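You operate a simulated robot arm through the tools that you are given. There is no shell and no other tool.

Carry out the task below with a simulated robot arm. There is one attempt and no reset: what you move stays moved.

## Task
Clamp pouch 75 in the grey holder and start it on port P5.
Fine: red tab on the red mark, knob tight, red clip on the red tab, black on black.

The check looks at the end state, three seconds after you hand in, the way a careful person would. Anything else that was tipped, shoved, dropped, spilled or broken makes it a failure.

## Robot
A 6-joint arm with a two-finger gripper, fixed in place. Base frame: the origin is at the foot of the arm, x ahead of it, y to its left, z up. Readings come in mm, rad, newtons and seconds.
Its first joint turns from -2.897 to 2.897 rad. Payload 2.45 kg.
The TCP is the grasp point between the finger pads, 20 mm short of the fingertips. In the tool frame z runs along the fingers and y along their closing line. The gripper opens to 140 mm. The gripper's body begins 168 mm behind the TCP.
Orientation is that of the tool frame in the base frame, as a unit quaternion [w, x, y, z]. With the fingers straight down and closing along the base's y, the tool's x points along the base's -x, its y along +y and its z along -z.

## Interface
- The arm moves only by the tool move_arm. Its arguments are lists of equal length, an entry for each row: "delta_pos": the shift along the tool's x, y, z in cm, a list of three; "rotation": the turn, a rotation vector about the tool's x, y, z in rad, a list of three; "fingers": the finger opening in cm, from 0 to 14. In form: {"delta_pos": [[dx, dy, dz], ...], "rotation": [[wx, wy, wz], ...], "fingers": [fingers, ...]}. A call has 1 to 20 rows; each row shifts and turns the commanded pose from where the row before left it, along the tool's axes as they then stand. Rows are played at 5 a second. More than 50 mm and 0.15 rad between two rows, or a gripper value outside its range, and nothing of the call is played. Where a pose cannot be reached the arm comes as near as it can. A force on the tool above 40 N (or 10 N above the force at the start of the call, whichever is more), or a blocked arm, ends the call early, and 0.2 s more pass. Each finger travels about 45 mm/s and halts on what it meets, pressing with about 42 N; the grip force reading is that of the motor and also rises with nothing between the fingers. The clock runs only during rows and for 0.2 s after the last one: add rows that do not move to give the fingers time. It gives the time, the measured TCP pose, the force on the tool (base axes), the opening and the grip force at its end, in the units of the frame above (readings bear some noise), with the torque about the TCP (base axes, N m) and any sound that the robot's microphone picked up.
- Cameras (640 x 400 px; columns grow to the right, rows downward): "scene" is fixed at [50.1, 499.3, 1554]; the picture's right is [-0.37, -0.93, 0.00], its down [-0.57, 0.23, -0.79] and it looks along [0.73, -0.29, -0.62] (base axes); focal length 346 px, centre (320, 200). "wrist" rides on the gripper at [78, 11, -209] in the tool frame; the picture's right is [-0.14, 0.99, 0.00], its down [-0.92, -0.13, -0.37] and it looks along [-0.37, -0.05, 0.93] (tool axes); focal length 280 px, centre (320, 200). There is no depth. A picture from a camera that has moved, and an enlarged one, comes with that camera's place and axes in the base frame and with its lens.
- get_image(camera): a new picture of that camera. It takes no simulated time.
- enlarge(camera, box): a new picture of the part [left, top, right, bottom] of that camera's present view, enlarged. It takes no simulated time.
- hand_in(): hands the job in; it is judged then, once.

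Places have to be worked out from the pictures, the camera data and where the tool is seen. Open the gripper and draw the arm clear of the work before you hand the job in, unless the task says otherwise.

The tools are called after "Emit:" by a JSON object that holds its "name" and its "arguments". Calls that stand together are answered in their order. move_arm: Moves the arm, as the interface text tells. Its arguments: {"type":"object","properties":{"delta_pos":{"type":"array"},"rotation":{"type":"array"},"fingers":{"type":"array"}},"required":["delta_pos","rotation","fingers"]} The other tools are called the same way: get_image (camera) takes a picture; enlarge (camera, box) takes an enlarged picture of a part of a camera's view; hand_in () hands the job in.

At the start:

```text
clock: 0.0
ee_pos: [580.7, -6.0, 1245.4]
orientation: [0.0, 0.0, 1.0, 0.001]
force: [-0.4, 0.2, 0.0]
moment: [0.03, -0.01, 0.0]
opening: 140.0
gripper_force: 0.1
```

scene: 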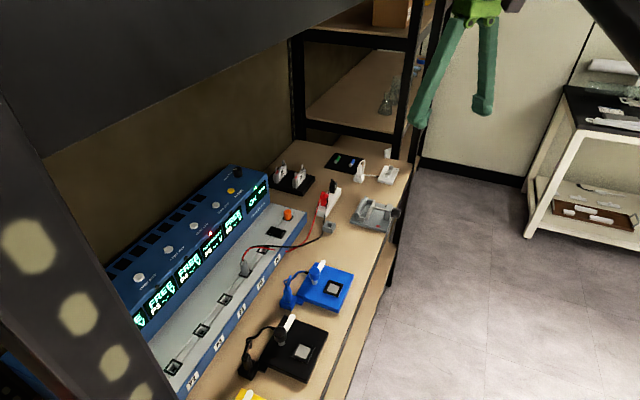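
wrist: 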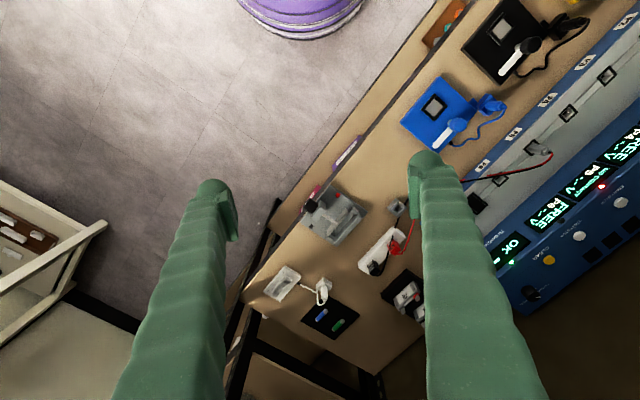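

I'll start by looking closely at the scene from both cameras before moving anything.

Emit:
{"name": "enlarge", "arguments": {"camera": "scene", "box": [240, 130, 420, 250]}}

Emit:
{"name": "enlarge", "arguments": {"camera": "scene", "box": [120, 160, 300, 280]}}

Emit:
{"name": "enlarge", "arguments": {"camera": "scene", "box": [120, 260, 360, 400]}}

Emit:
{"name": "enlarge", "arguments": {"camera": "wrist", "box": [240, 160, 440, 360]}}

Emit:
{"name": "enlarge", "arguments": {"camera": "wrist", "box": [440, 60, 640, 300]}}

```text
3.33 times, centred on (330, 190) of scene
camera zoom: at [50.1, 499.3, 1554.0], right [-0.37, -0.93, 0.0], down [-0.57, 0.23, -0.79], along [0.73, -0.29, -0.62], focal length 1153 px, centre (287, 233)
```

zoom: 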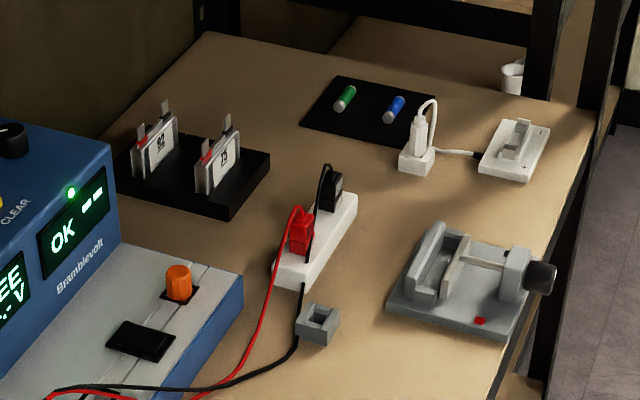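

```text
3.33 times, centred on (210, 220) of scene
camera zoom: at [50.1, 499.3, 1554.0], right [-0.37, -0.93, 0.0], down [-0.57, 0.23, -0.79], along [0.73, -0.29, -0.62], focal length 1153 px, centre (687, 133)
```

zoom: 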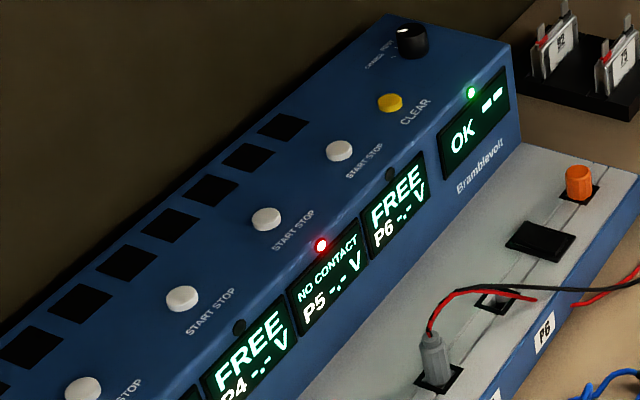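

```text
2.67 times, centred on (240, 330) of scene
camera zoom: at [50.1, 499.3, 1554.0], right [-0.37, -0.93, 0.0], down [-0.57, 0.23, -0.79], along [0.73, -0.29, -0.62], focal length 922 px, centre (533, -147)
```

zoom: 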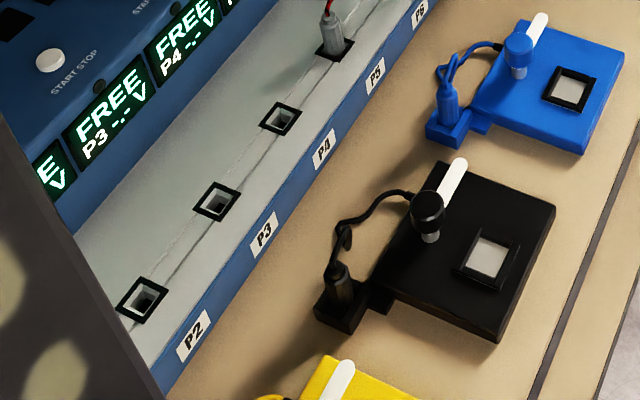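

```text
2.00 times, centred on (340, 260) of wrist
camera zoom: at [501.4, 4.3, 1454.9], right [0.14, 0.99, 0.0], down [0.92, -0.13, 0.37], along [0.37, -0.05, -0.93], focal length 561 px, centre (280, 80)
```

zoom: 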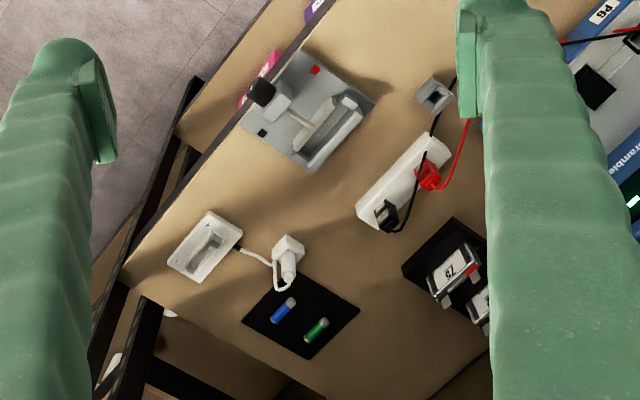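

```text
1.67 times, centred on (540, 180) of wrist
camera zoom: at [501.4, 4.3, 1454.9], right [0.14, 0.99, 0.0], down [0.92, -0.13, 0.37], along [0.37, -0.05, -0.93], focal length 467 px, centre (-47, 233)
```

zoom: 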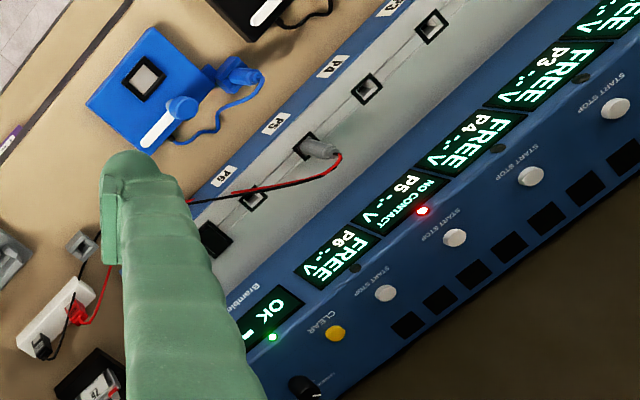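

The table top is around z≈780 and the holder is near (756, 14). I'll lower the arm over the front edge, still well clear, to get a close wrist view of the holder and rack.

Emit:
{"name": "move_arm", "arguments": {"delta_pos": [[-1.5, 0.66, 4.0], [-1.5, 0.66, 4.0], [-1.5, 0.66, 4.0], [-1.5, 0.66, 4.0], [-1.5, 0.66, 4.0]], "rotation": [[0, 0, 0], [0, 0, 0], [0, 0, 0], [0, 0, 0], [0, 0, 0]], "fingers": [14, 14, 14, 14, 14]}}

Emit:
{"name": "get_image", "arguments": {"camera": "wrist"}}

Emit:
{"name": "get_image", "arguments": {"camera": "scene"}}

```text
clock: 1.2
ee_pos: [656.5, 26.1, 1046.5]
orientation: [0.0, 0.0, 1.0, 0.0]
force: [0.0, -1.0, 0.0]
moment: [-0.01, -0.02, -0.03]
opening: 139.9
gripper_force: 0.1
```

```text
taken
camera wrist: at [577.1, 36.5, 1255.1], right [0.14, 0.99, 0.0], down [0.92, -0.13, 0.37], along [0.37, -0.05, -0.93], focal length 280 px, centre (320, 200)
```

wrist: 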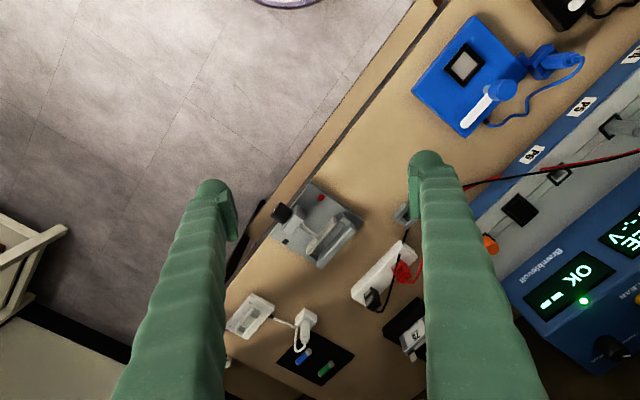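

```text
taken
```

scene: 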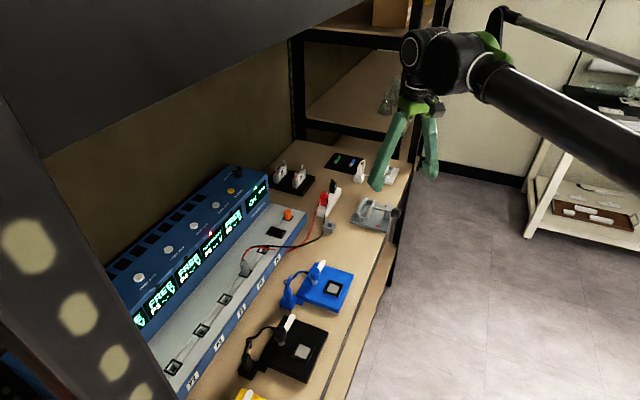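

The vise is now nicely centred. I'll enlarge its area, the clip rest and the pouch rack.

Emit:
{"name": "enlarge", "arguments": {"camera": "wrist", "box": [255, 170, 375, 270]}}

Emit:
{"name": "enlarge", "arguments": {"camera": "wrist", "box": [340, 190, 440, 360]}}

Emit:
{"name": "enlarge", "arguments": {"camera": "scene", "box": [315, 170, 415, 250]}}

Emit:
{"name": "enlarge", "arguments": {"camera": "scene", "box": [265, 150, 335, 206]}}

Emit:
{"name": "enlarge", "arguments": {"camera": "scene", "box": [190, 160, 310, 260]}}

```text
4.00 times, centred on (315, 220) of wrist
camera zoom: at [577.1, 36.5, 1255.1], right [0.14, 0.99, 0.0], down [0.92, -0.13, 0.37], along [0.37, -0.05, -0.93], focal length 1122 px, centre (340, 120)
```

zoom: 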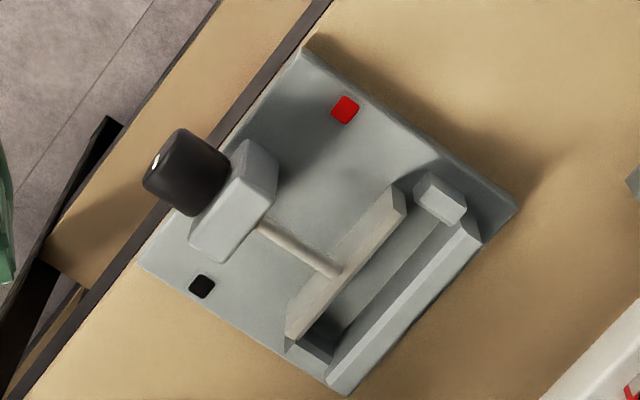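

```text
2.35 times, centred on (390, 275) of wrist
camera zoom: at [577.1, 36.5, 1255.1], right [0.14, 0.99, 0.0], down [0.92, -0.13, 0.37], along [0.37, -0.05, -0.93], focal length 660 px, centre (155, 24)
```

zoom: 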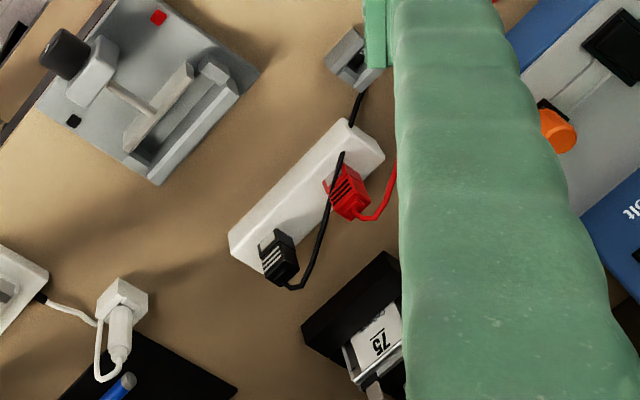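

```text
5.00 times, centred on (365, 210) of scene
camera zoom: at [50.1, 499.3, 1554.0], right [-0.37, -0.93, 0.0], down [-0.57, 0.23, -0.79], along [0.73, -0.29, -0.62], focal length 1729 px, centre (95, 150)
```

zoom: 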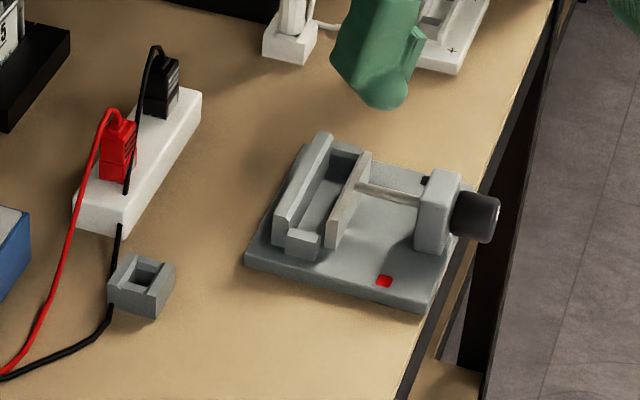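

```text
7.14 times, centred on (300, 178) of scene
camera zoom: at [50.1, 499.3, 1554.0], right [-0.37, -0.93, 0.0], down [-0.57, 0.23, -0.79], along [0.73, -0.29, -0.62], focal length 2470 px, centre (463, 357)
```

zoom: 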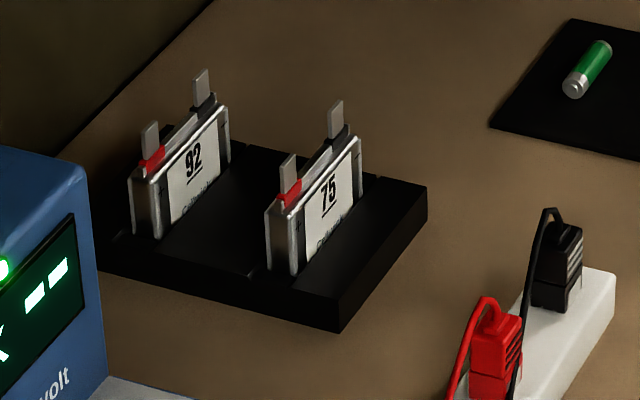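

```text
4.00 times, centred on (250, 210) of scene
camera zoom: at [50.1, 499.3, 1554.0], right [-0.37, -0.93, 0.0], down [-0.57, 0.23, -0.79], along [0.73, -0.29, -0.62], focal length 1383 px, centre (600, 160)
```

zoom: 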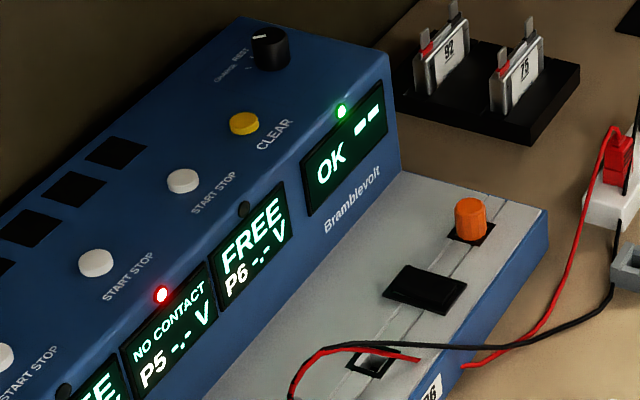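

The holder sits about 45° to the base axes with the red mark on its left end, and the pouch 75 stands in the rack near (1067, 171, 820). I'll move out over the table, turn the tool 45° to line up with the table and tilt it forward to view the rack.

Emit:
{"name": "move_arm", "arguments": {"delta_pos": [[-3.92, -0.3, 0.76], [-3.92, -0.3, 0.76], [-3.92, -0.3, 0.76], [-3.92, -0.3, 0.76], [-3.92, -0.3, 0.76], [0, 0, 0], [0, 0, 0], [0, 0, 0], [0, 0, 0], [0, 0, 0], [0, 0, 0], [0, 0, 0], [0, 0, 0], [0, 0, 0], [0, 0, 0]], "rotation": [[0, 0, 0], [0, 0, 0], [0, 0, 0], [0, 0, 0], [0, 0, 0], [0, 0, -0.1309], [0, 0, -0.1309], [0, 0, -0.1309], [0, 0, -0.1309], [0, 0, -0.1309], [0, 0, -0.1309], [0, -0.1309, 0], [0, -0.1309, 0], [0, -0.1309, 0], [0, -0.1309, 0]], "fingers": [14, 14, 14, 14, 14, 14, 14, 14, 14, 14, 14, 14, 14, 14, 14]}}

Emit:
{"name": "get_image", "arguments": {"camera": "wrist"}}

Emit:
{"name": "get_image", "arguments": {"camera": "scene"}}

```text
clock: 4.4
ee_pos: [852.0, 12.5, 1008.9]
orientation: [0.24, -0.369, 0.892, 0.099]
force: [-0.3, -0.2, -0.1]
moment: [-0.03, 0.04, 0.03]
opening: 140.0
gripper_force: 0.1
```

```text
taken
camera wrist: at [721.3, -102.8, 1150.0], right [-0.62, 0.78, 0.07], down [0.52, 0.34, 0.78], along [0.59, 0.52, -0.62], focal length 280 px, centre (320, 200)
```

wrist: 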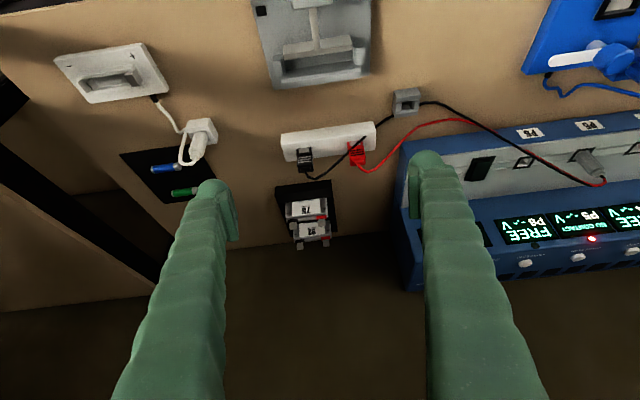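

```text
taken
```

scene: 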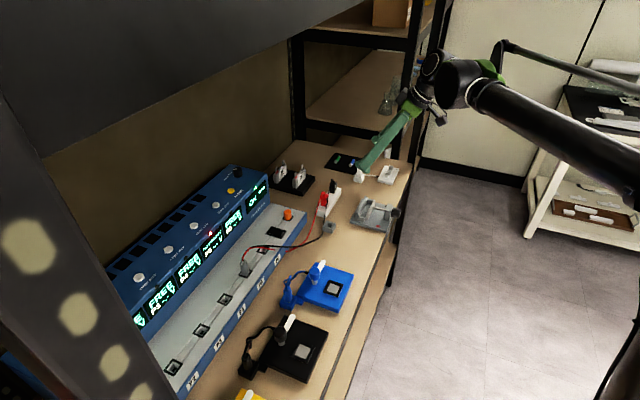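

The view is upside down but clear. I'll enlarge the rack, the clip rest, and the holder.

Emit:
{"name": "enlarge", "arguments": {"camera": "wrist", "box": [265, 175, 345, 255]}}

Emit:
{"name": "enlarge", "arguments": {"camera": "wrist", "box": [265, 80, 445, 190]}}

Emit:
{"name": "enlarge", "arguments": {"camera": "wrist", "box": [240, 0, 390, 95]}}

Emit:
{"name": "enlarge", "arguments": {"camera": "wrist", "box": [400, 120, 640, 300]}}

```text
5.00 times, centred on (305, 215) of wrist
camera zoom: at [721.3, -102.8, 1150.0], right [-0.62, 0.78, 0.07], down [0.52, 0.34, 0.78], along [0.59, 0.52, -0.62], focal length 1402 px, centre (395, 125)
```

zoom: 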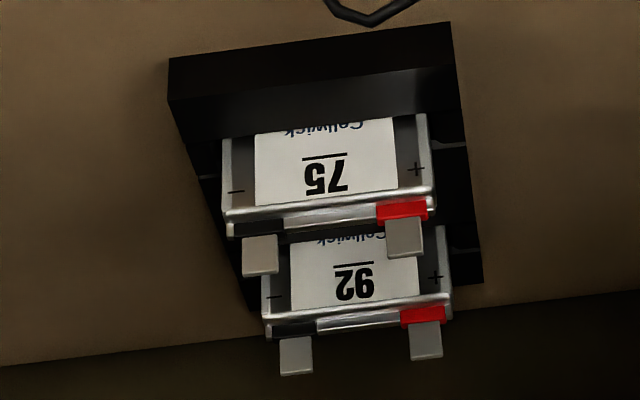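

```text
3.56 times, centred on (355, 135) of wrist
camera zoom: at [721.3, -102.8, 1150.0], right [-0.62, 0.78, 0.07], down [0.52, 0.34, 0.78], along [0.59, 0.52, -0.62], focal length 997 px, centre (196, 431)
```

zoom: 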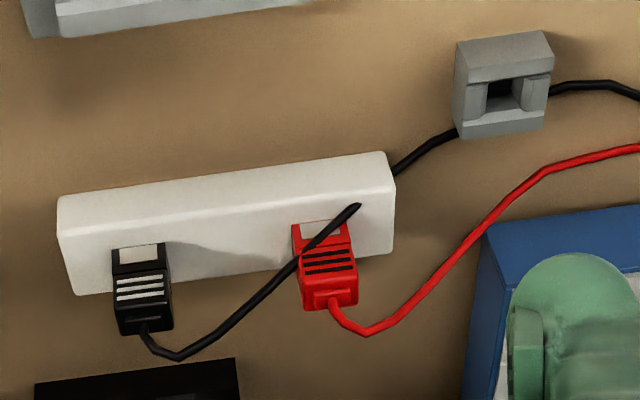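

```text
4.21 times, centred on (315, 48) of wrist
camera zoom: at [721.3, -102.8, 1150.0], right [-0.62, 0.78, 0.07], down [0.52, 0.34, 0.78], along [0.59, 0.52, -0.62], focal length 1181 px, centre (341, 842)
```

zoom: 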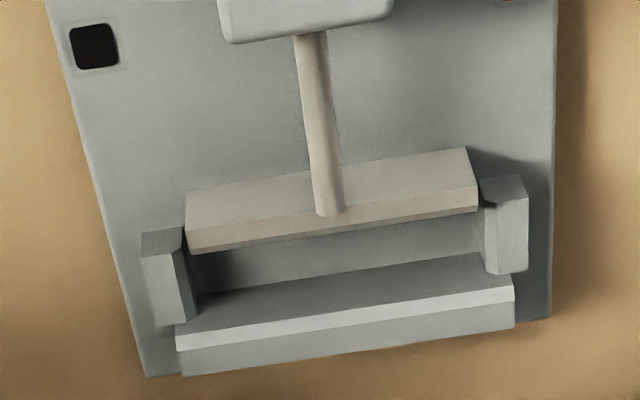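

```text
2.22 times, centred on (520, 210) of wrist
camera zoom: at [721.3, -102.8, 1150.0], right [-0.62, 0.78, 0.07], down [0.52, 0.34, 0.78], along [0.59, 0.52, -0.62], focal length 623 px, centre (-124, 178)
```

zoom: 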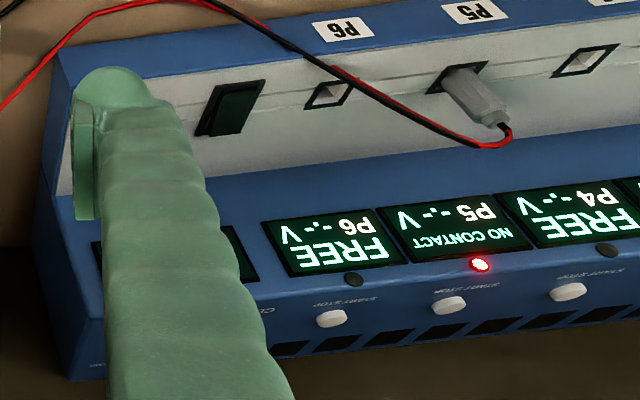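

Tab tops triangulate to red ≈(1060,193,860) and black ≈(1099,153,859), so pouch 75 is parallel to the holder slot, red tab already on the red-mark side. I'll look closer at the mode knob, the rack and the clips from the scene camera.

Emit:
{"name": "enlarge", "arguments": {"camera": "scene", "box": [215, 160, 275, 200]}}

Emit:
{"name": "enlarge", "arguments": {"camera": "scene", "box": [270, 150, 320, 200]}}

Emit:
{"name": "enlarge", "arguments": {"camera": "scene", "box": [310, 172, 350, 232]}}

Emit:
{"name": "enlarge", "arguments": {"camera": "scene", "box": [345, 190, 410, 240]}}

Emit:
{"name": "enlarge", "arguments": {"camera": "scene", "box": [180, 200, 260, 260]}}

```text
10.00 times, centred on (245, 180) of scene
camera zoom: at [50.1, 499.3, 1554.0], right [-0.37, -0.93, 0.0], down [-0.57, 0.23, -0.79], along [0.73, -0.29, -0.62], focal length 3458 px, centre (1070, 400)
```

zoom: 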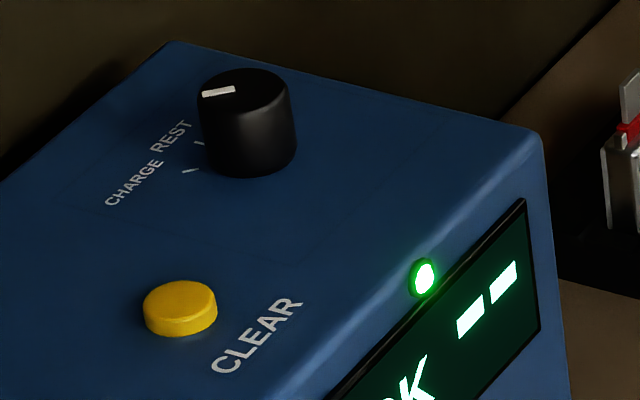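

```text
8.00 times, centred on (295, 175) of scene
camera zoom: at [50.1, 499.3, 1554.0], right [-0.37, -0.93, 0.0], down [-0.57, 0.23, -0.79], along [0.73, -0.29, -0.62], focal length 2766 px, centre (520, 400)
```

zoom: 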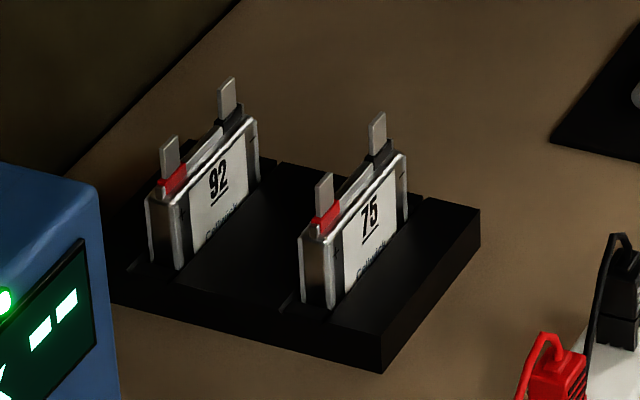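

```text
6.67 times, centred on (330, 202) of scene
camera zoom: at [50.1, 499.3, 1554.0], right [-0.37, -0.93, 0.0], down [-0.57, 0.23, -0.79], along [0.73, -0.29, -0.62], focal length 2305 px, centre (253, 187)
```

zoom: 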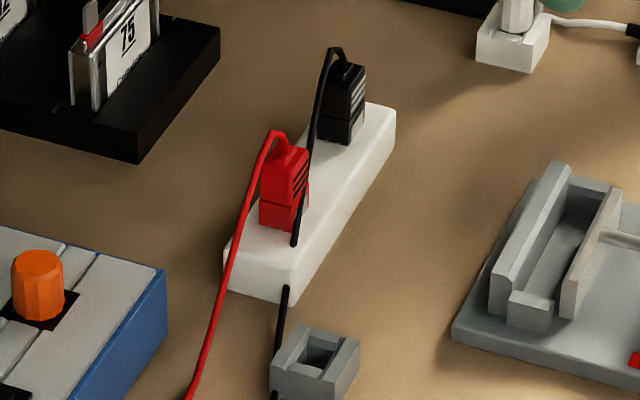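

```text
8.00 times, centred on (378, 215) of scene
camera zoom: at [50.1, 499.3, 1554.0], right [-0.37, -0.93, 0.0], down [-0.57, 0.23, -0.79], along [0.73, -0.29, -0.62], focal length 2766 px, centre (-140, 80)
```

zoom: 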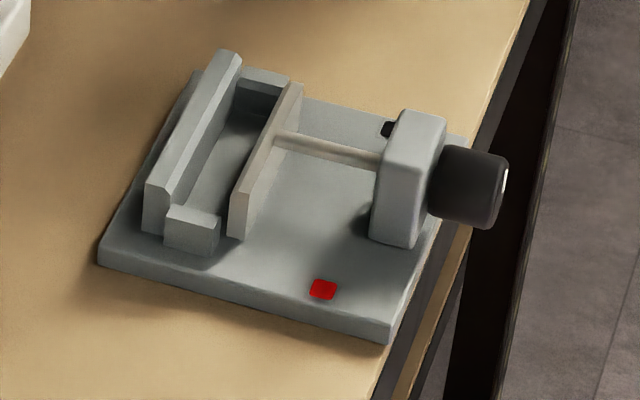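

```text
6.67 times, centred on (220, 230) of scene
camera zoom: at [50.1, 499.3, 1554.0], right [-0.37, -0.93, 0.0], down [-0.57, 0.23, -0.79], along [0.73, -0.29, -0.62], focal length 2305 px, centre (987, 0)
```

zoom: 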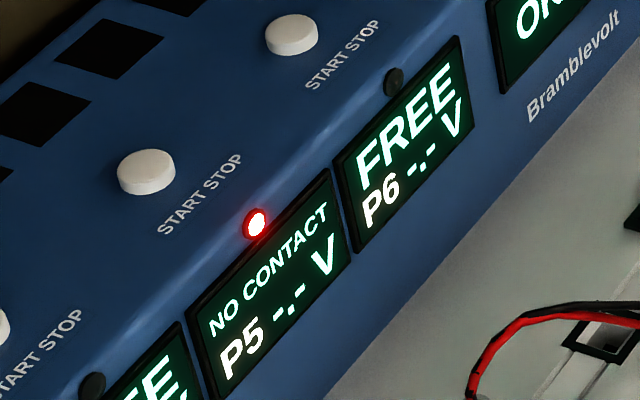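

Everything is well located now: rack top ≈802, pouch body top ≈838, and the mode knob appears to point at CHARGE. I'll test whether the arm can reach above pouch 75 with a 45° forward tilt, stopping about 100 mm above it.

Emit:
{"name": "move_arm", "arguments": {"delta_pos": [[0, 0, 0], [0, 0, 0], [-2.12, -0.67, 3.41], [-2.12, -0.67, 3.41], [-2.12, -0.67, 3.41], [-2.12, -0.67, 3.41], [-2.12, -0.67, 3.41], [-2.12, -0.67, 3.41], [-2.12, -0.67, 3.41], [0, 0, 0]], "rotation": [[0, -0.1309, 0], [0, -0.1309, 0], [0, 0, 0], [0, 0, 0], [0, 0, 0], [0, 0, 0], [0, 0, 0], [0, 0, 0], [0, 0, 0], [0, 0, 0]], "fingers": [14, 14, 14, 14, 14, 14, 14, 14, 14, 14]}}

Emit:
{"name": "get_image", "arguments": {"camera": "wrist"}}

Emit:
{"name": "get_image", "arguments": {"camera": "scene"}}

```text
clock: 6.6
ee_pos: [1081.2, 171.6, 945.0]
orientation: [0.353, -0.354, 0.853, 0.147]
force: [0.3, 0.3, 0.2]
moment: [0.0, 0.0, 0.04]
opening: 140.2
gripper_force: 0.1
```

```text
taken
camera wrist: at [928.3, 35.7, 1036.6], right [-0.63, 0.77, 0.1], down [0.37, 0.19, 0.91], along [0.68, 0.61, -0.4], focal length 280 px, centre (320, 200)
```

wrist: 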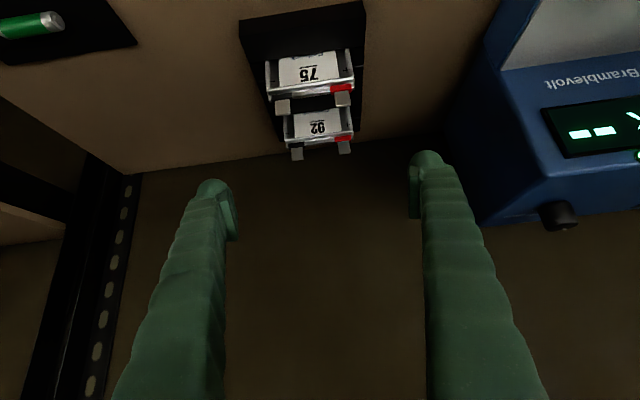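

```text
taken
```

scene: 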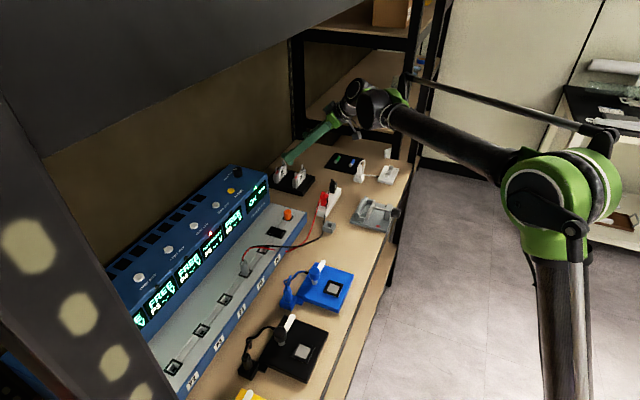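

The pose is reachable. I'll zoom in on pouch 75 from both cameras to refine its position.

Emit:
{"name": "enlarge", "arguments": {"camera": "wrist", "box": [225, 0, 385, 170]}}

Emit:
{"name": "enlarge", "arguments": {"camera": "wrist", "box": [255, 40, 365, 120]}}

Emit:
{"name": "enlarge", "arguments": {"camera": "scene", "box": [265, 130, 355, 200]}}

```text
2.35 times, centred on (305, 85) of wrist
camera zoom: at [928.3, 35.7, 1036.6], right [-0.63, 0.77, 0.1], down [0.37, 0.19, 0.91], along [0.68, 0.61, -0.4], focal length 660 px, centre (355, 471)
```

zoom: 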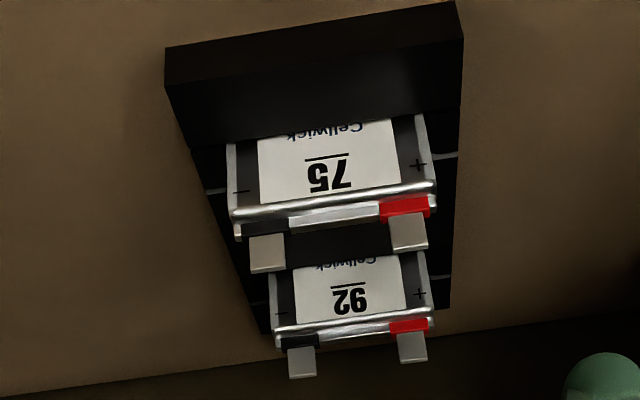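

```text
5.00 times, centred on (310, 80) of wrist
camera zoom: at [928.3, 35.7, 1036.6], right [-0.63, 0.77, 0.1], down [0.37, 0.19, 0.91], along [0.68, 0.61, -0.4], focal length 1402 px, centre (370, 800)
```

zoom: 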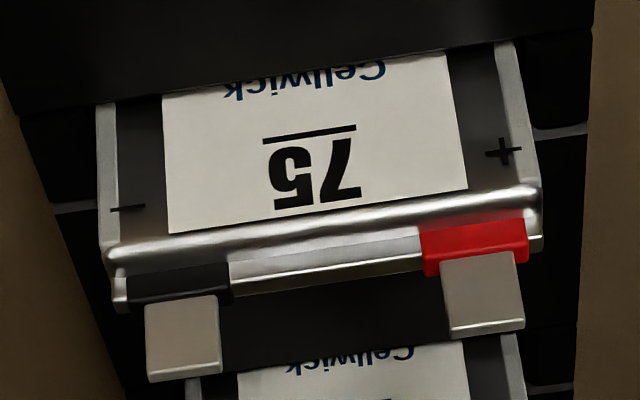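

```text
5.71 times, centred on (310, 165) of scene
camera zoom: at [50.1, 499.3, 1554.0], right [-0.37, -0.93, 0.0], down [-0.57, 0.23, -0.79], along [0.73, -0.29, -0.62], focal length 1976 px, centre (377, 400)
```

zoom: 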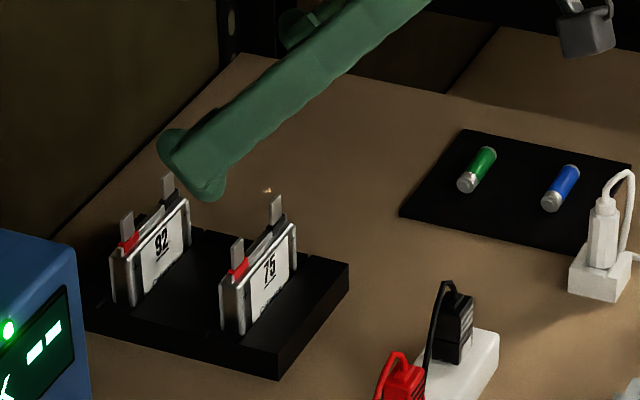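

Pouch 75's body spans about u=599–680 (81 mm wide), ~16 mm thick, top ≈837, centred at roughly (1077,172). I'll descend with the fingers open to 100 mm around its two ends, without closing yet.

Emit:
{"name": "move_arm", "arguments": {"delta_pos": [[0, 0.32, 0], [1.55, 0, 1.48], [1.55, 0, 1.48], [1.55, 0, 1.48], [1.55, 0, 1.48], [1.55, 0, 1.48], [0, 0, 0]], "rotation": [[0, 0, 0], [0, 0, 0], [0, 0, 0], [0, 0, 0], [0, 0, 0], [0, 0, 0], [0, 0, 0]], "fingers": [10, 10, 10, 10, 10, 10, 10]}}

Emit:
{"name": "get_image", "arguments": {"camera": "wrist"}}

Emit:
{"name": "enlarge", "arguments": {"camera": "scene", "box": [265, 130, 355, 200]}}

```text
clock: 8.2
ee_pos: [1074.3, 169.7, 836.1]
orientation: [0.353, -0.354, 0.854, 0.146]
force: [-0.4, 0.1, -0.3]
moment: [0.0, 0.0, 0.03]
opening: 100.0
gripper_force: 0.0
```

```text
taken
camera wrist: at [922.7, 34.3, 927.9], right [-0.63, 0.77, 0.1], down [0.37, 0.19, 0.91], along [0.68, 0.61, -0.4], focal length 280 px, centre (320, 200)
```

wrist: 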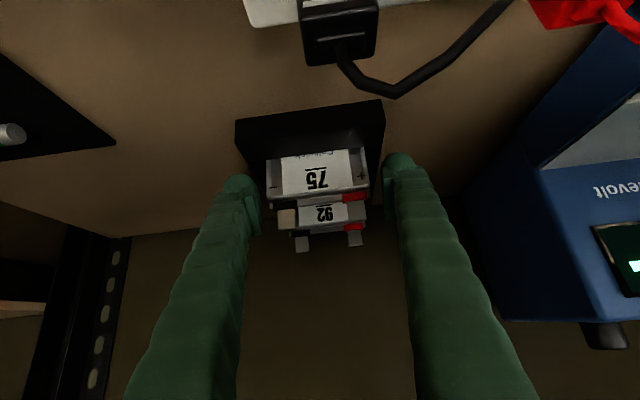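

```text
5.71 times, centred on (310, 165) of scene
camera zoom: at [50.1, 499.3, 1554.0], right [-0.37, -0.93, 0.0], down [-0.57, 0.23, -0.79], along [0.73, -0.29, -0.62], focal length 1976 px, centre (377, 400)
```

zoom: 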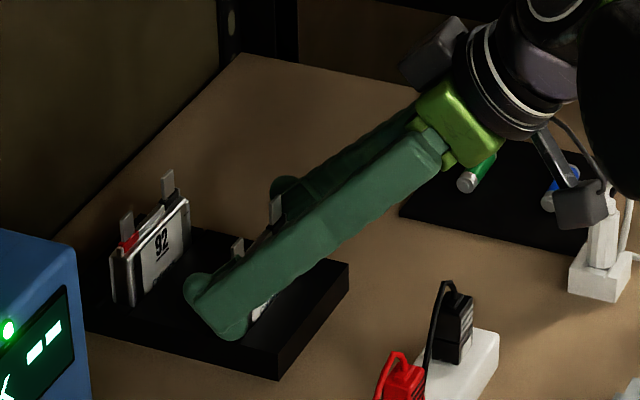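

The fingers straddle pouch 75. I'll enlarge to check centring before closing.

Emit:
{"name": "enlarge", "arguments": {"camera": "wrist", "box": [220, 90, 420, 260]}}

Emit:
{"name": "enlarge", "arguments": {"camera": "scene", "box": [285, 150, 335, 195]}}

```text
2.35 times, centred on (320, 175) of wrist
camera zoom: at [922.7, 34.3, 927.9], right [-0.63, 0.77, 0.1], down [0.37, 0.19, 0.91], along [0.68, 0.61, -0.4], focal length 660 px, centre (320, 259)
```

zoom: 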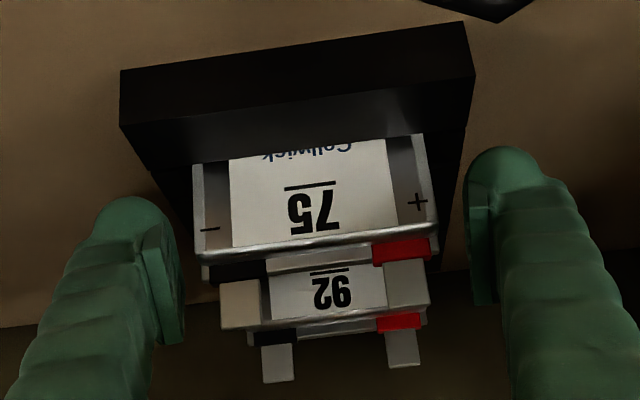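

```text
8.89 times, centred on (310, 172) of scene
camera zoom: at [50.1, 499.3, 1554.0], right [-0.37, -0.93, 0.0], down [-0.57, 0.23, -0.79], along [0.73, -0.29, -0.62], focal length 3074 px, centre (409, 444)
```

zoom: 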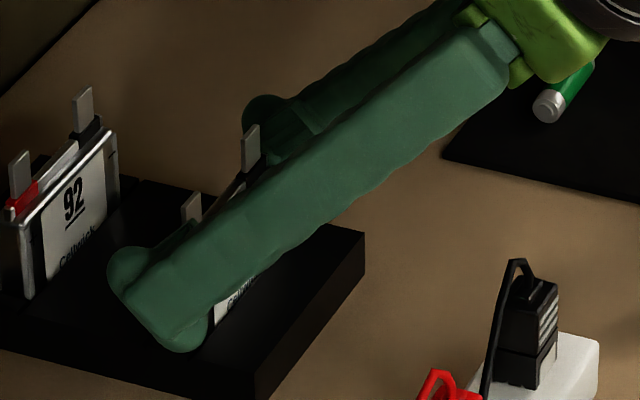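

TCP is within ~1 mm of the pouch's centre (u 639.6 vs 640.2). I'll close slowly on the pouch's ends and read the opening and forces.

Emit:
{"name": "move_arm", "arguments": {"delta_pos": [[0, -0.05, 0], [0, 0, 0], [0, 0, 0], [0, 0, 0], [0, 0, 0], [0, 0, 0], [0, 0, 0], [0, 0, 0]], "rotation": [[0, 0, 0], [0, 0, 0], [0, 0, 0], [0, 0, 0], [0, 0, 0], [0, 0, 0], [0, 0, 0], [0, 0, 0]], "fingers": [9.4, 8.9, 8.5, 8.3, 8.1, 7.9, 7.5, 7.0]}}

Emit:
{"name": "enlarge", "arguments": {"camera": "wrist", "box": [220, 90, 420, 260]}}

```text
clock: 10.0
ee_pos: [1075.3, 171.2, 837.6]
orientation: [0.353, -0.354, 0.853, 0.147]
force: [0.8, 0.2, 0.7]
moment: [-0.01, -0.02, 0.0]
opening: 84.1
gripper_force: 41.9
```

```text
2.35 times, centred on (320, 175) of wrist
camera zoom: at [923.0, 34.9, 928.7], right [-0.63, 0.77, 0.1], down [0.37, 0.19, 0.91], along [0.68, 0.61, -0.4], focal length 660 px, centre (320, 259)
```

zoom: 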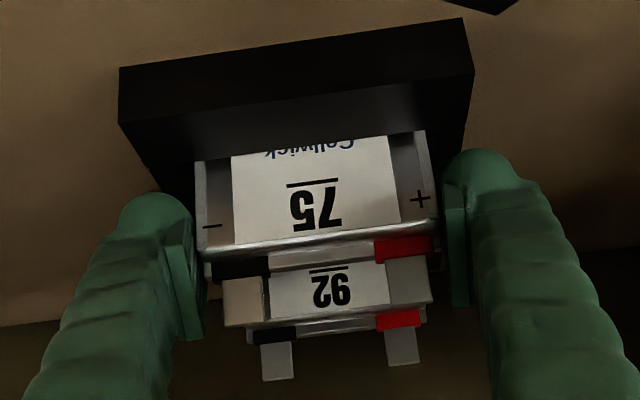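

Gripped at 84.1 mm with 42 N. I'll lift it straight up 80 mm, slowly.

Emit:
{"name": "move_arm", "arguments": {"delta_pos": [[-0.5, 0, -0.5], [-0.7, 0, -0.7], [-0.9, 0, -0.9], [-1.0, 0, -1.0], [-1.2, 0, -1.2], [-1.3, 0, -1.3], [0, 0, 0]], "rotation": [[0, 0, 0], [0, 0, 0], [0, 0, 0], [0, 0, 0], [0, 0, 0], [0, 0, 0], [0, 0, 0]], "fingers": [7, 7, 7, 7, 7, 7, 7]}}

Emit:
{"name": "get_image", "arguments": {"camera": "wrist"}}

Emit:
{"name": "enlarge", "arguments": {"camera": "scene", "box": [265, 120, 355, 200]}}

```text
clock: 11.6
ee_pos: [1075.1, 172.4, 917.1]
orientation: [0.353, -0.354, 0.854, 0.146]
force: [-0.1, 0.2, -2.1]
moment: [-0.01, -0.02, 0.03]
opening: 84.0
gripper_force: 42.2
```

```text
taken
camera wrist: at [922.8, 35.6, 1008.8], right [-0.63, 0.77, 0.1], down [0.37, 0.19, 0.91], along [0.68, 0.61, -0.4], focal length 280 px, centre (320, 200)
```

wrist: 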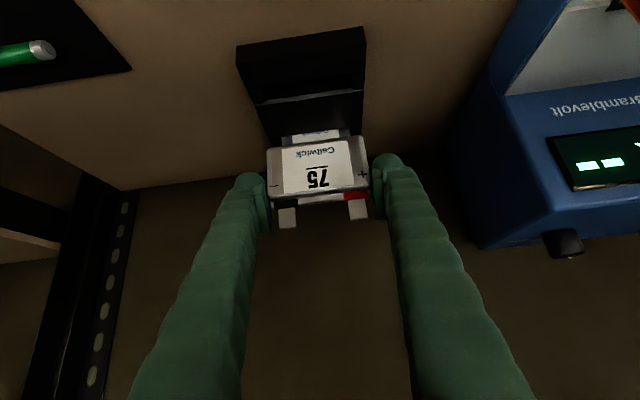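

```text
5.00 times, centred on (310, 160) of scene
camera zoom: at [50.1, 499.3, 1554.0], right [-0.37, -0.93, 0.0], down [-0.57, 0.23, -0.79], along [0.73, -0.29, -0.62], focal length 1729 px, centre (370, 400)
```

zoom: 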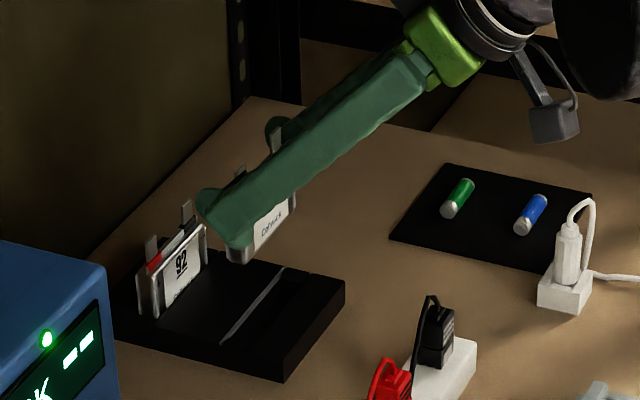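

The pouch is in hand and clear of the rack, with only about 2 N of load. I'll zoom in to measure it and its pose in the grip.

Emit:
{"name": "enlarge", "arguments": {"camera": "wrist", "box": [230, 110, 410, 250]}}

Emit:
{"name": "enlarge", "arguments": {"camera": "scene", "box": [295, 140, 335, 180]}}

```text
2.86 times, centred on (320, 180) of wrist
camera zoom: at [922.8, 35.6, 1008.8], right [-0.63, 0.77, 0.1], down [0.37, 0.19, 0.91], along [0.68, 0.61, -0.4], focal length 801 px, centre (320, 257)
```

zoom: 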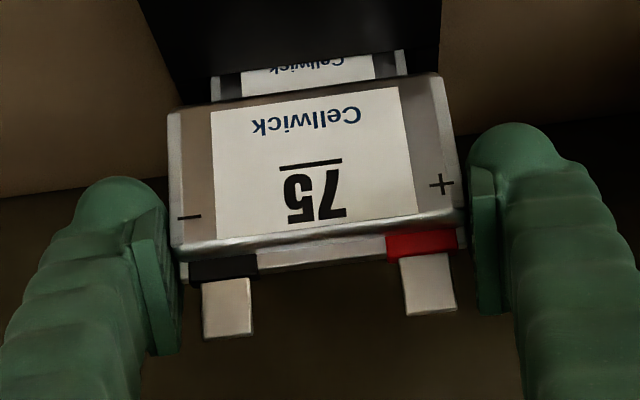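

```text
10.00 times, centred on (315, 160) of scene
camera zoom: at [50.1, 499.3, 1554.0], right [-0.37, -0.93, 0.0], down [-0.57, 0.23, -0.79], along [0.73, -0.29, -0.62], focal length 3458 px, centre (370, 600)
```

zoom: 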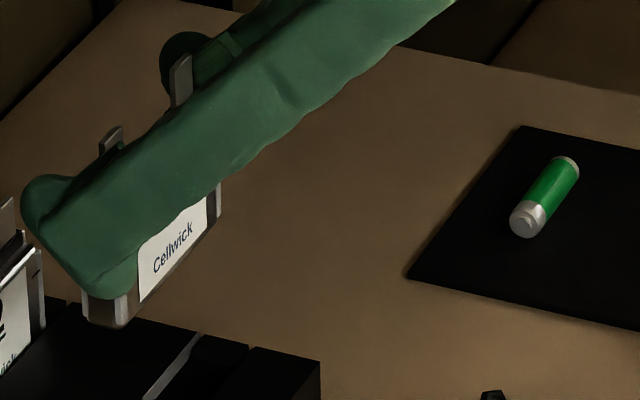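

The pouch body is ~84 × 48 × 16 mm, its bottom 48 mm below the TCP and its centre ~2 mm behind it. I'll raise it a little and carry it back over the clip rest to hover above the holder.

Emit:
{"name": "move_arm", "arguments": {"delta_pos": [[-1.6, 0, -1.6], [-1.6, 0, -1.6], [2.0, 0.57, -2.0], [2.0, 0.57, -2.0], [2.0, 0.57, -2.0], [2.0, 0.57, -2.0], [2.0, 0.57, -2.0], [2.0, 0.57, -2.0], [2.0, 0.57, -2.0], [2.0, 0.57, -2.0], [2.0, 0.57, -2.0], [2.0, 0.57, -2.0], [0, 0, 0]], "rotation": [[0, 0, 0], [0, 0, 0], [0, 0, 0], [0, 0, 0], [0, 0, 0], [0, 0, 0], [0, 0, 0], [0, 0, 0], [0, 0, 0], [0, 0, 0], [0, 0, 0], [0, 0, 0], [0, 0, 0]], "fingers": [7, 7, 7, 7, 7, 7, 7, 7, 7, 7, 7, 7, 7]}}

Emit:
{"name": "get_image", "arguments": {"camera": "wrist"}}

Emit:
{"name": "enlarge", "arguments": {"camera": "scene", "box": [325, 130, 425, 250]}}

```text
clock: 14.4
ee_pos: [836.0, 11.4, 961.7]
orientation: [0.353, -0.354, 0.853, 0.147]
force: [0.3, -0.8, -2.5]
moment: [0.01, -0.01, 0.0]
opening: 83.6
gripper_force: 41.9
```

```text
taken
camera wrist: at [682.7, -124.8, 1053.1], right [-0.63, 0.77, 0.1], down [0.37, 0.19, 0.91], along [0.68, 0.61, -0.4], focal length 280 px, centre (320, 200)
```

wrist: 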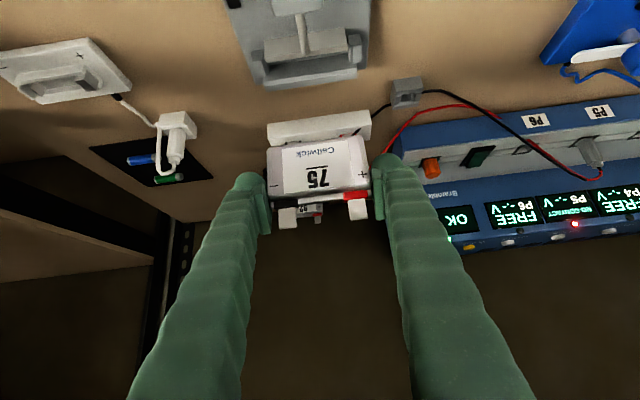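

```text
3.33 times, centred on (375, 190) of scene
camera zoom: at [50.1, 499.3, 1554.0], right [-0.37, -0.93, 0.0], down [-0.57, 0.23, -0.79], along [0.73, -0.29, -0.62], focal length 1153 px, centre (137, 233)
```

zoom: 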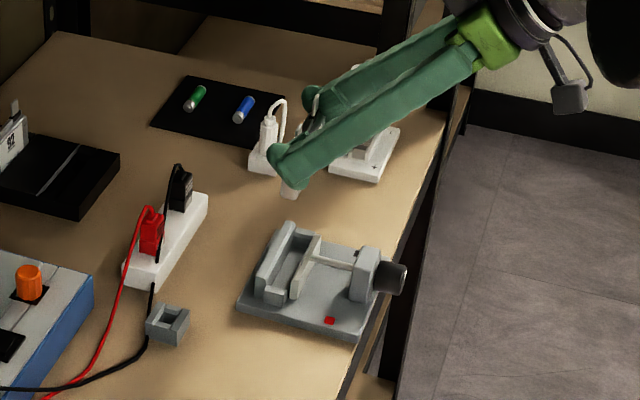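

I'll zoom in on the holder from here to pin down the slot and post positions.

Emit:
{"name": "enlarge", "arguments": {"camera": "wrist", "box": [225, 0, 385, 100]}}

Emit:
{"name": "enlarge", "arguments": {"camera": "scene", "box": [352, 190, 402, 230]}}

```text
4.00 times, centred on (305, 50) of wrist
camera zoom: at [682.7, -124.8, 1053.1], right [-0.63, 0.77, 0.1], down [0.37, 0.19, 0.91], along [0.68, 0.61, -0.4], focal length 1122 px, centre (380, 800)
```

zoom: 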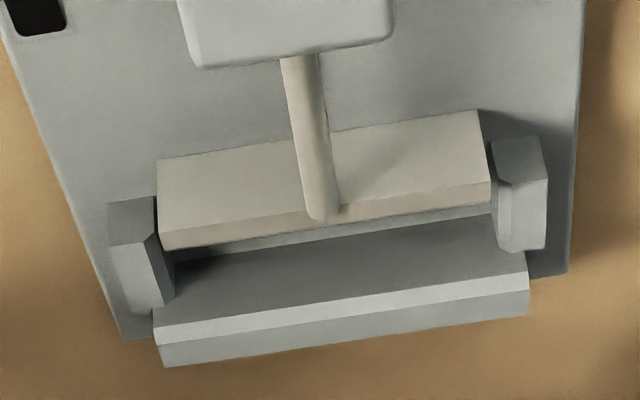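

```text
10.00 times, centred on (377, 210) of scene
camera zoom: at [50.1, 499.3, 1554.0], right [-0.37, -0.93, 0.0], down [-0.57, 0.23, -0.79], along [0.73, -0.29, -0.62], focal length 3458 px, centre (-250, 100)
```

zoom: 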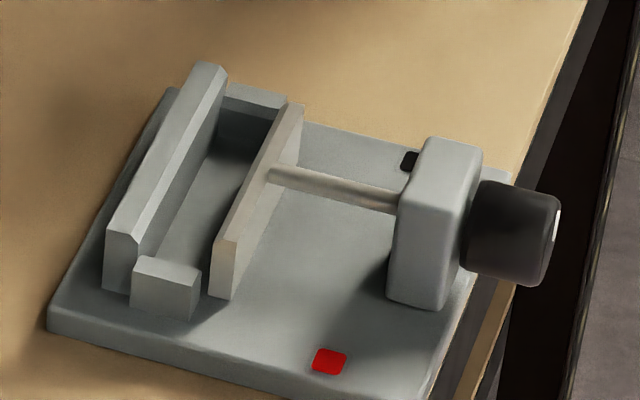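

The holder slot centre works out at u≈580.0, n≈603.4 (gap ≈27 mm), post tops ≈809, jaw tops ≈817–819. I'll check the pouch's position in the same view before lowering.

Emit:
{"name": "enlarge", "arguments": {"camera": "wrist", "box": [240, 110, 400, 240]}}

```text
3.08 times, centred on (320, 175) of wrist
camera zoom: at [682.7, -124.8, 1053.1], right [-0.63, 0.77, 0.1], down [0.37, 0.19, 0.91], along [0.68, 0.61, -0.4], focal length 863 px, centre (320, 277)
```

zoom: 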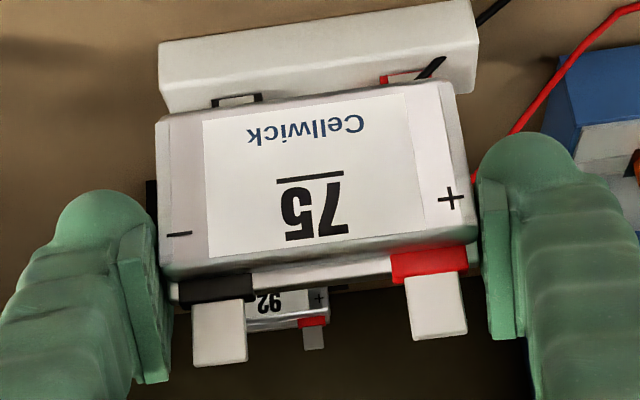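

Pouch centre sits ~3 mm to the right of the slot centre, otherwise aligned. I'll shift left 3 mm and lower to about 13 mm above the jaws, then re-check.

Emit:
{"name": "move_arm", "arguments": {"delta_pos": [[0, 0.3, 0], [1.15, 0, 1.15], [1.15, 0, 1.15], [1.15, 0, 1.15], [1.15, 0, 1.15], [1.15, 0, 1.15], [0, 0, 0], [0, 0, 0]], "rotation": [[0, 0, 0], [0, 0, 0], [0, 0, 0], [0, 0, 0], [0, 0, 0], [0, 0, 0], [0, 0, 0], [0, 0, 0]], "fingers": [7, 7, 7, 7, 7, 7, 7, 7]}}

Emit:
{"name": "enlarge", "arguments": {"camera": "wrist", "box": [220, 0, 420, 250]}}

Emit:
{"name": "enlarge", "arguments": {"camera": "scene", "box": [345, 180, 405, 230]}}

```text
clock: 16.2
ee_pos: [831.8, 15.2, 881.9]
orientation: [0.353, -0.354, 0.854, 0.146]
force: [-0.4, -0.2, -1.9]
moment: [-0.02, 0.01, -0.01]
opening: 84.0
gripper_force: 41.7
```

```text
1.60 times, centred on (320, 125) of wrist
camera zoom: at [681.1, -121.7, 972.9], right [-0.63, 0.77, 0.1], down [0.37, 0.19, 0.91], along [0.68, 0.61, -0.4], focal length 449 px, centre (320, 320)
```

zoom: 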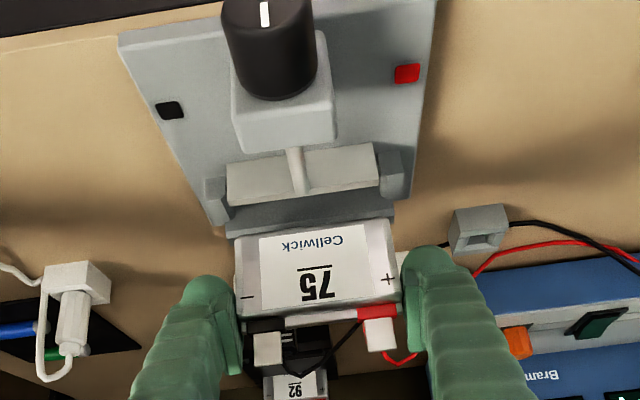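

```text
8.00 times, centred on (375, 205) of scene
camera zoom: at [50.1, 499.3, 1554.0], right [-0.37, -0.93, 0.0], down [-0.57, 0.23, -0.79], along [0.73, -0.29, -0.62], focal length 2766 px, centre (-120, 160)
```

zoom: 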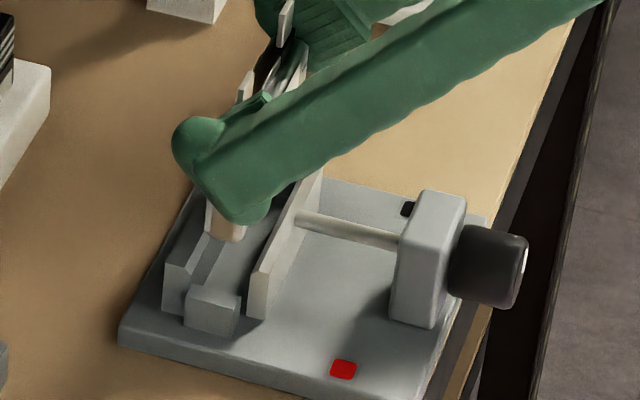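

Aligned by eye from both cameras. One more zoomed check from the scene camera of the pouch's lower end against the slot.

Emit:
{"name": "enlarge", "arguments": {"camera": "scene", "box": [358, 196, 388, 226]}}

Emit:
{"name": "enlarge", "arguments": {"camera": "wrist", "box": [270, 60, 370, 160]}}

```text
13.33 times, centred on (373, 211) of scene
camera zoom: at [50.1, 499.3, 1554.0], right [-0.37, -0.93, 0.0], down [-0.57, 0.23, -0.79], along [0.73, -0.29, -0.62], focal length 4611 px, centre (-387, 53)
```

zoom: 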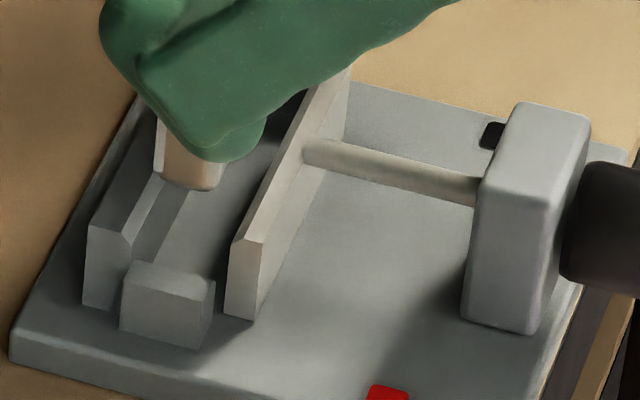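

```text
4.00 times, centred on (320, 110) of wrist
camera zoom: at [681.1, -121.7, 972.9], right [-0.63, 0.77, 0.1], down [0.37, 0.19, 0.91], along [0.68, 0.61, -0.4], focal length 1122 px, centre (320, 560)
```

zoom: 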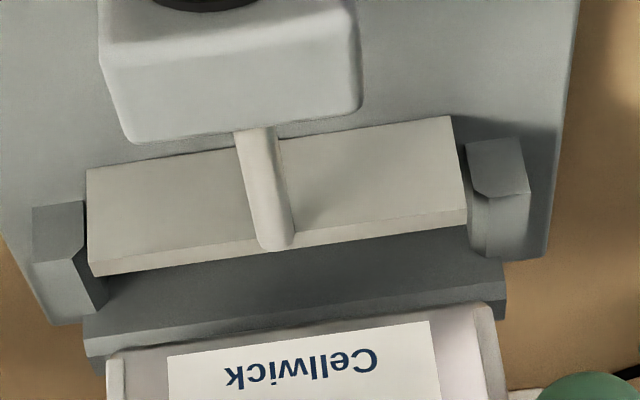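

Pouch is centred in the slot to within ~1 mm. I'll lower it 40 mm slowly so its bottom stops ~6 mm above the floor, fingers still above the posts.

Emit:
{"name": "move_arm", "arguments": {"delta_pos": [[0.566, 0, 0.566], [0.566, 0, 0.566], [0.566, 0, 0.566], [0.566, 0, 0.566], [0.566, 0, 0.566], [0, 0, 0]], "rotation": [[0, 0, 0], [0, 0, 0], [0, 0, 0], [0, 0, 0], [0, 0, 0], [0, 0, 0]], "fingers": [7, 7, 7, 7, 7, 7]}}

Emit:
{"name": "enlarge", "arguments": {"camera": "wrist", "box": [220, 30, 420, 250]}}

Emit:
{"name": "enlarge", "arguments": {"camera": "scene", "box": [355, 190, 391, 226]}}

```text
clock: 17.6
ee_pos: [831.8, 13.2, 841.5]
orientation: [0.356, -0.352, 0.853, 0.146]
force: [11.0, -14.0, 34.8]
moment: [-0.18, -0.12, 0.0]
opening: 84.2
gripper_force: 42.0
```

```text
1.82 times, centred on (320, 140) of wrist
camera zoom: at [679.4, -122.4, 933.1], right [-0.63, 0.77, 0.1], down [0.36, 0.18, 0.91], along [0.69, 0.61, -0.4], focal length 510 px, centre (320, 309)
```

zoom: 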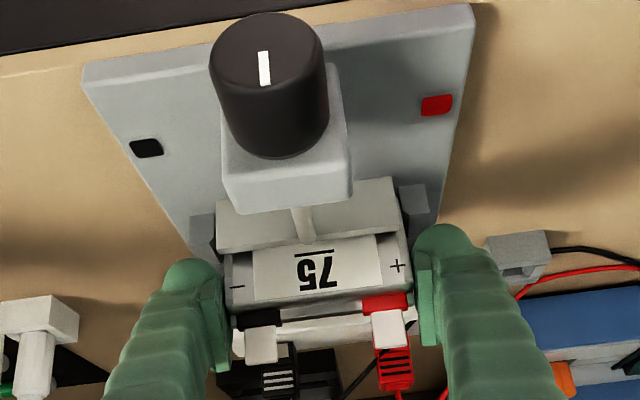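

```text
11.11 times, centred on (373, 208) of scene
camera zoom: at [50.1, 499.3, 1554.0], right [-0.37, -0.93, 0.0], down [-0.57, 0.23, -0.79], along [0.73, -0.29, -0.62], focal length 3842 px, centre (-269, 111)
```

zoom: 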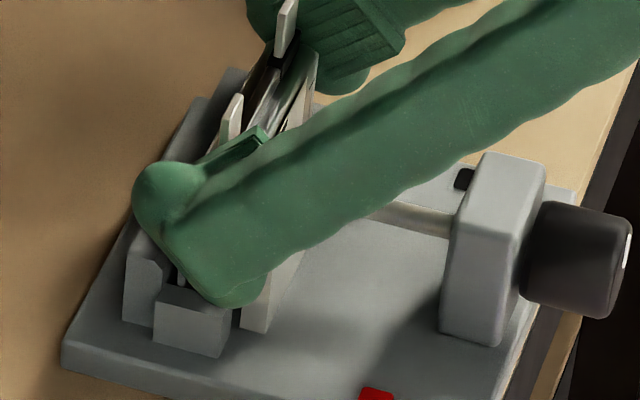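

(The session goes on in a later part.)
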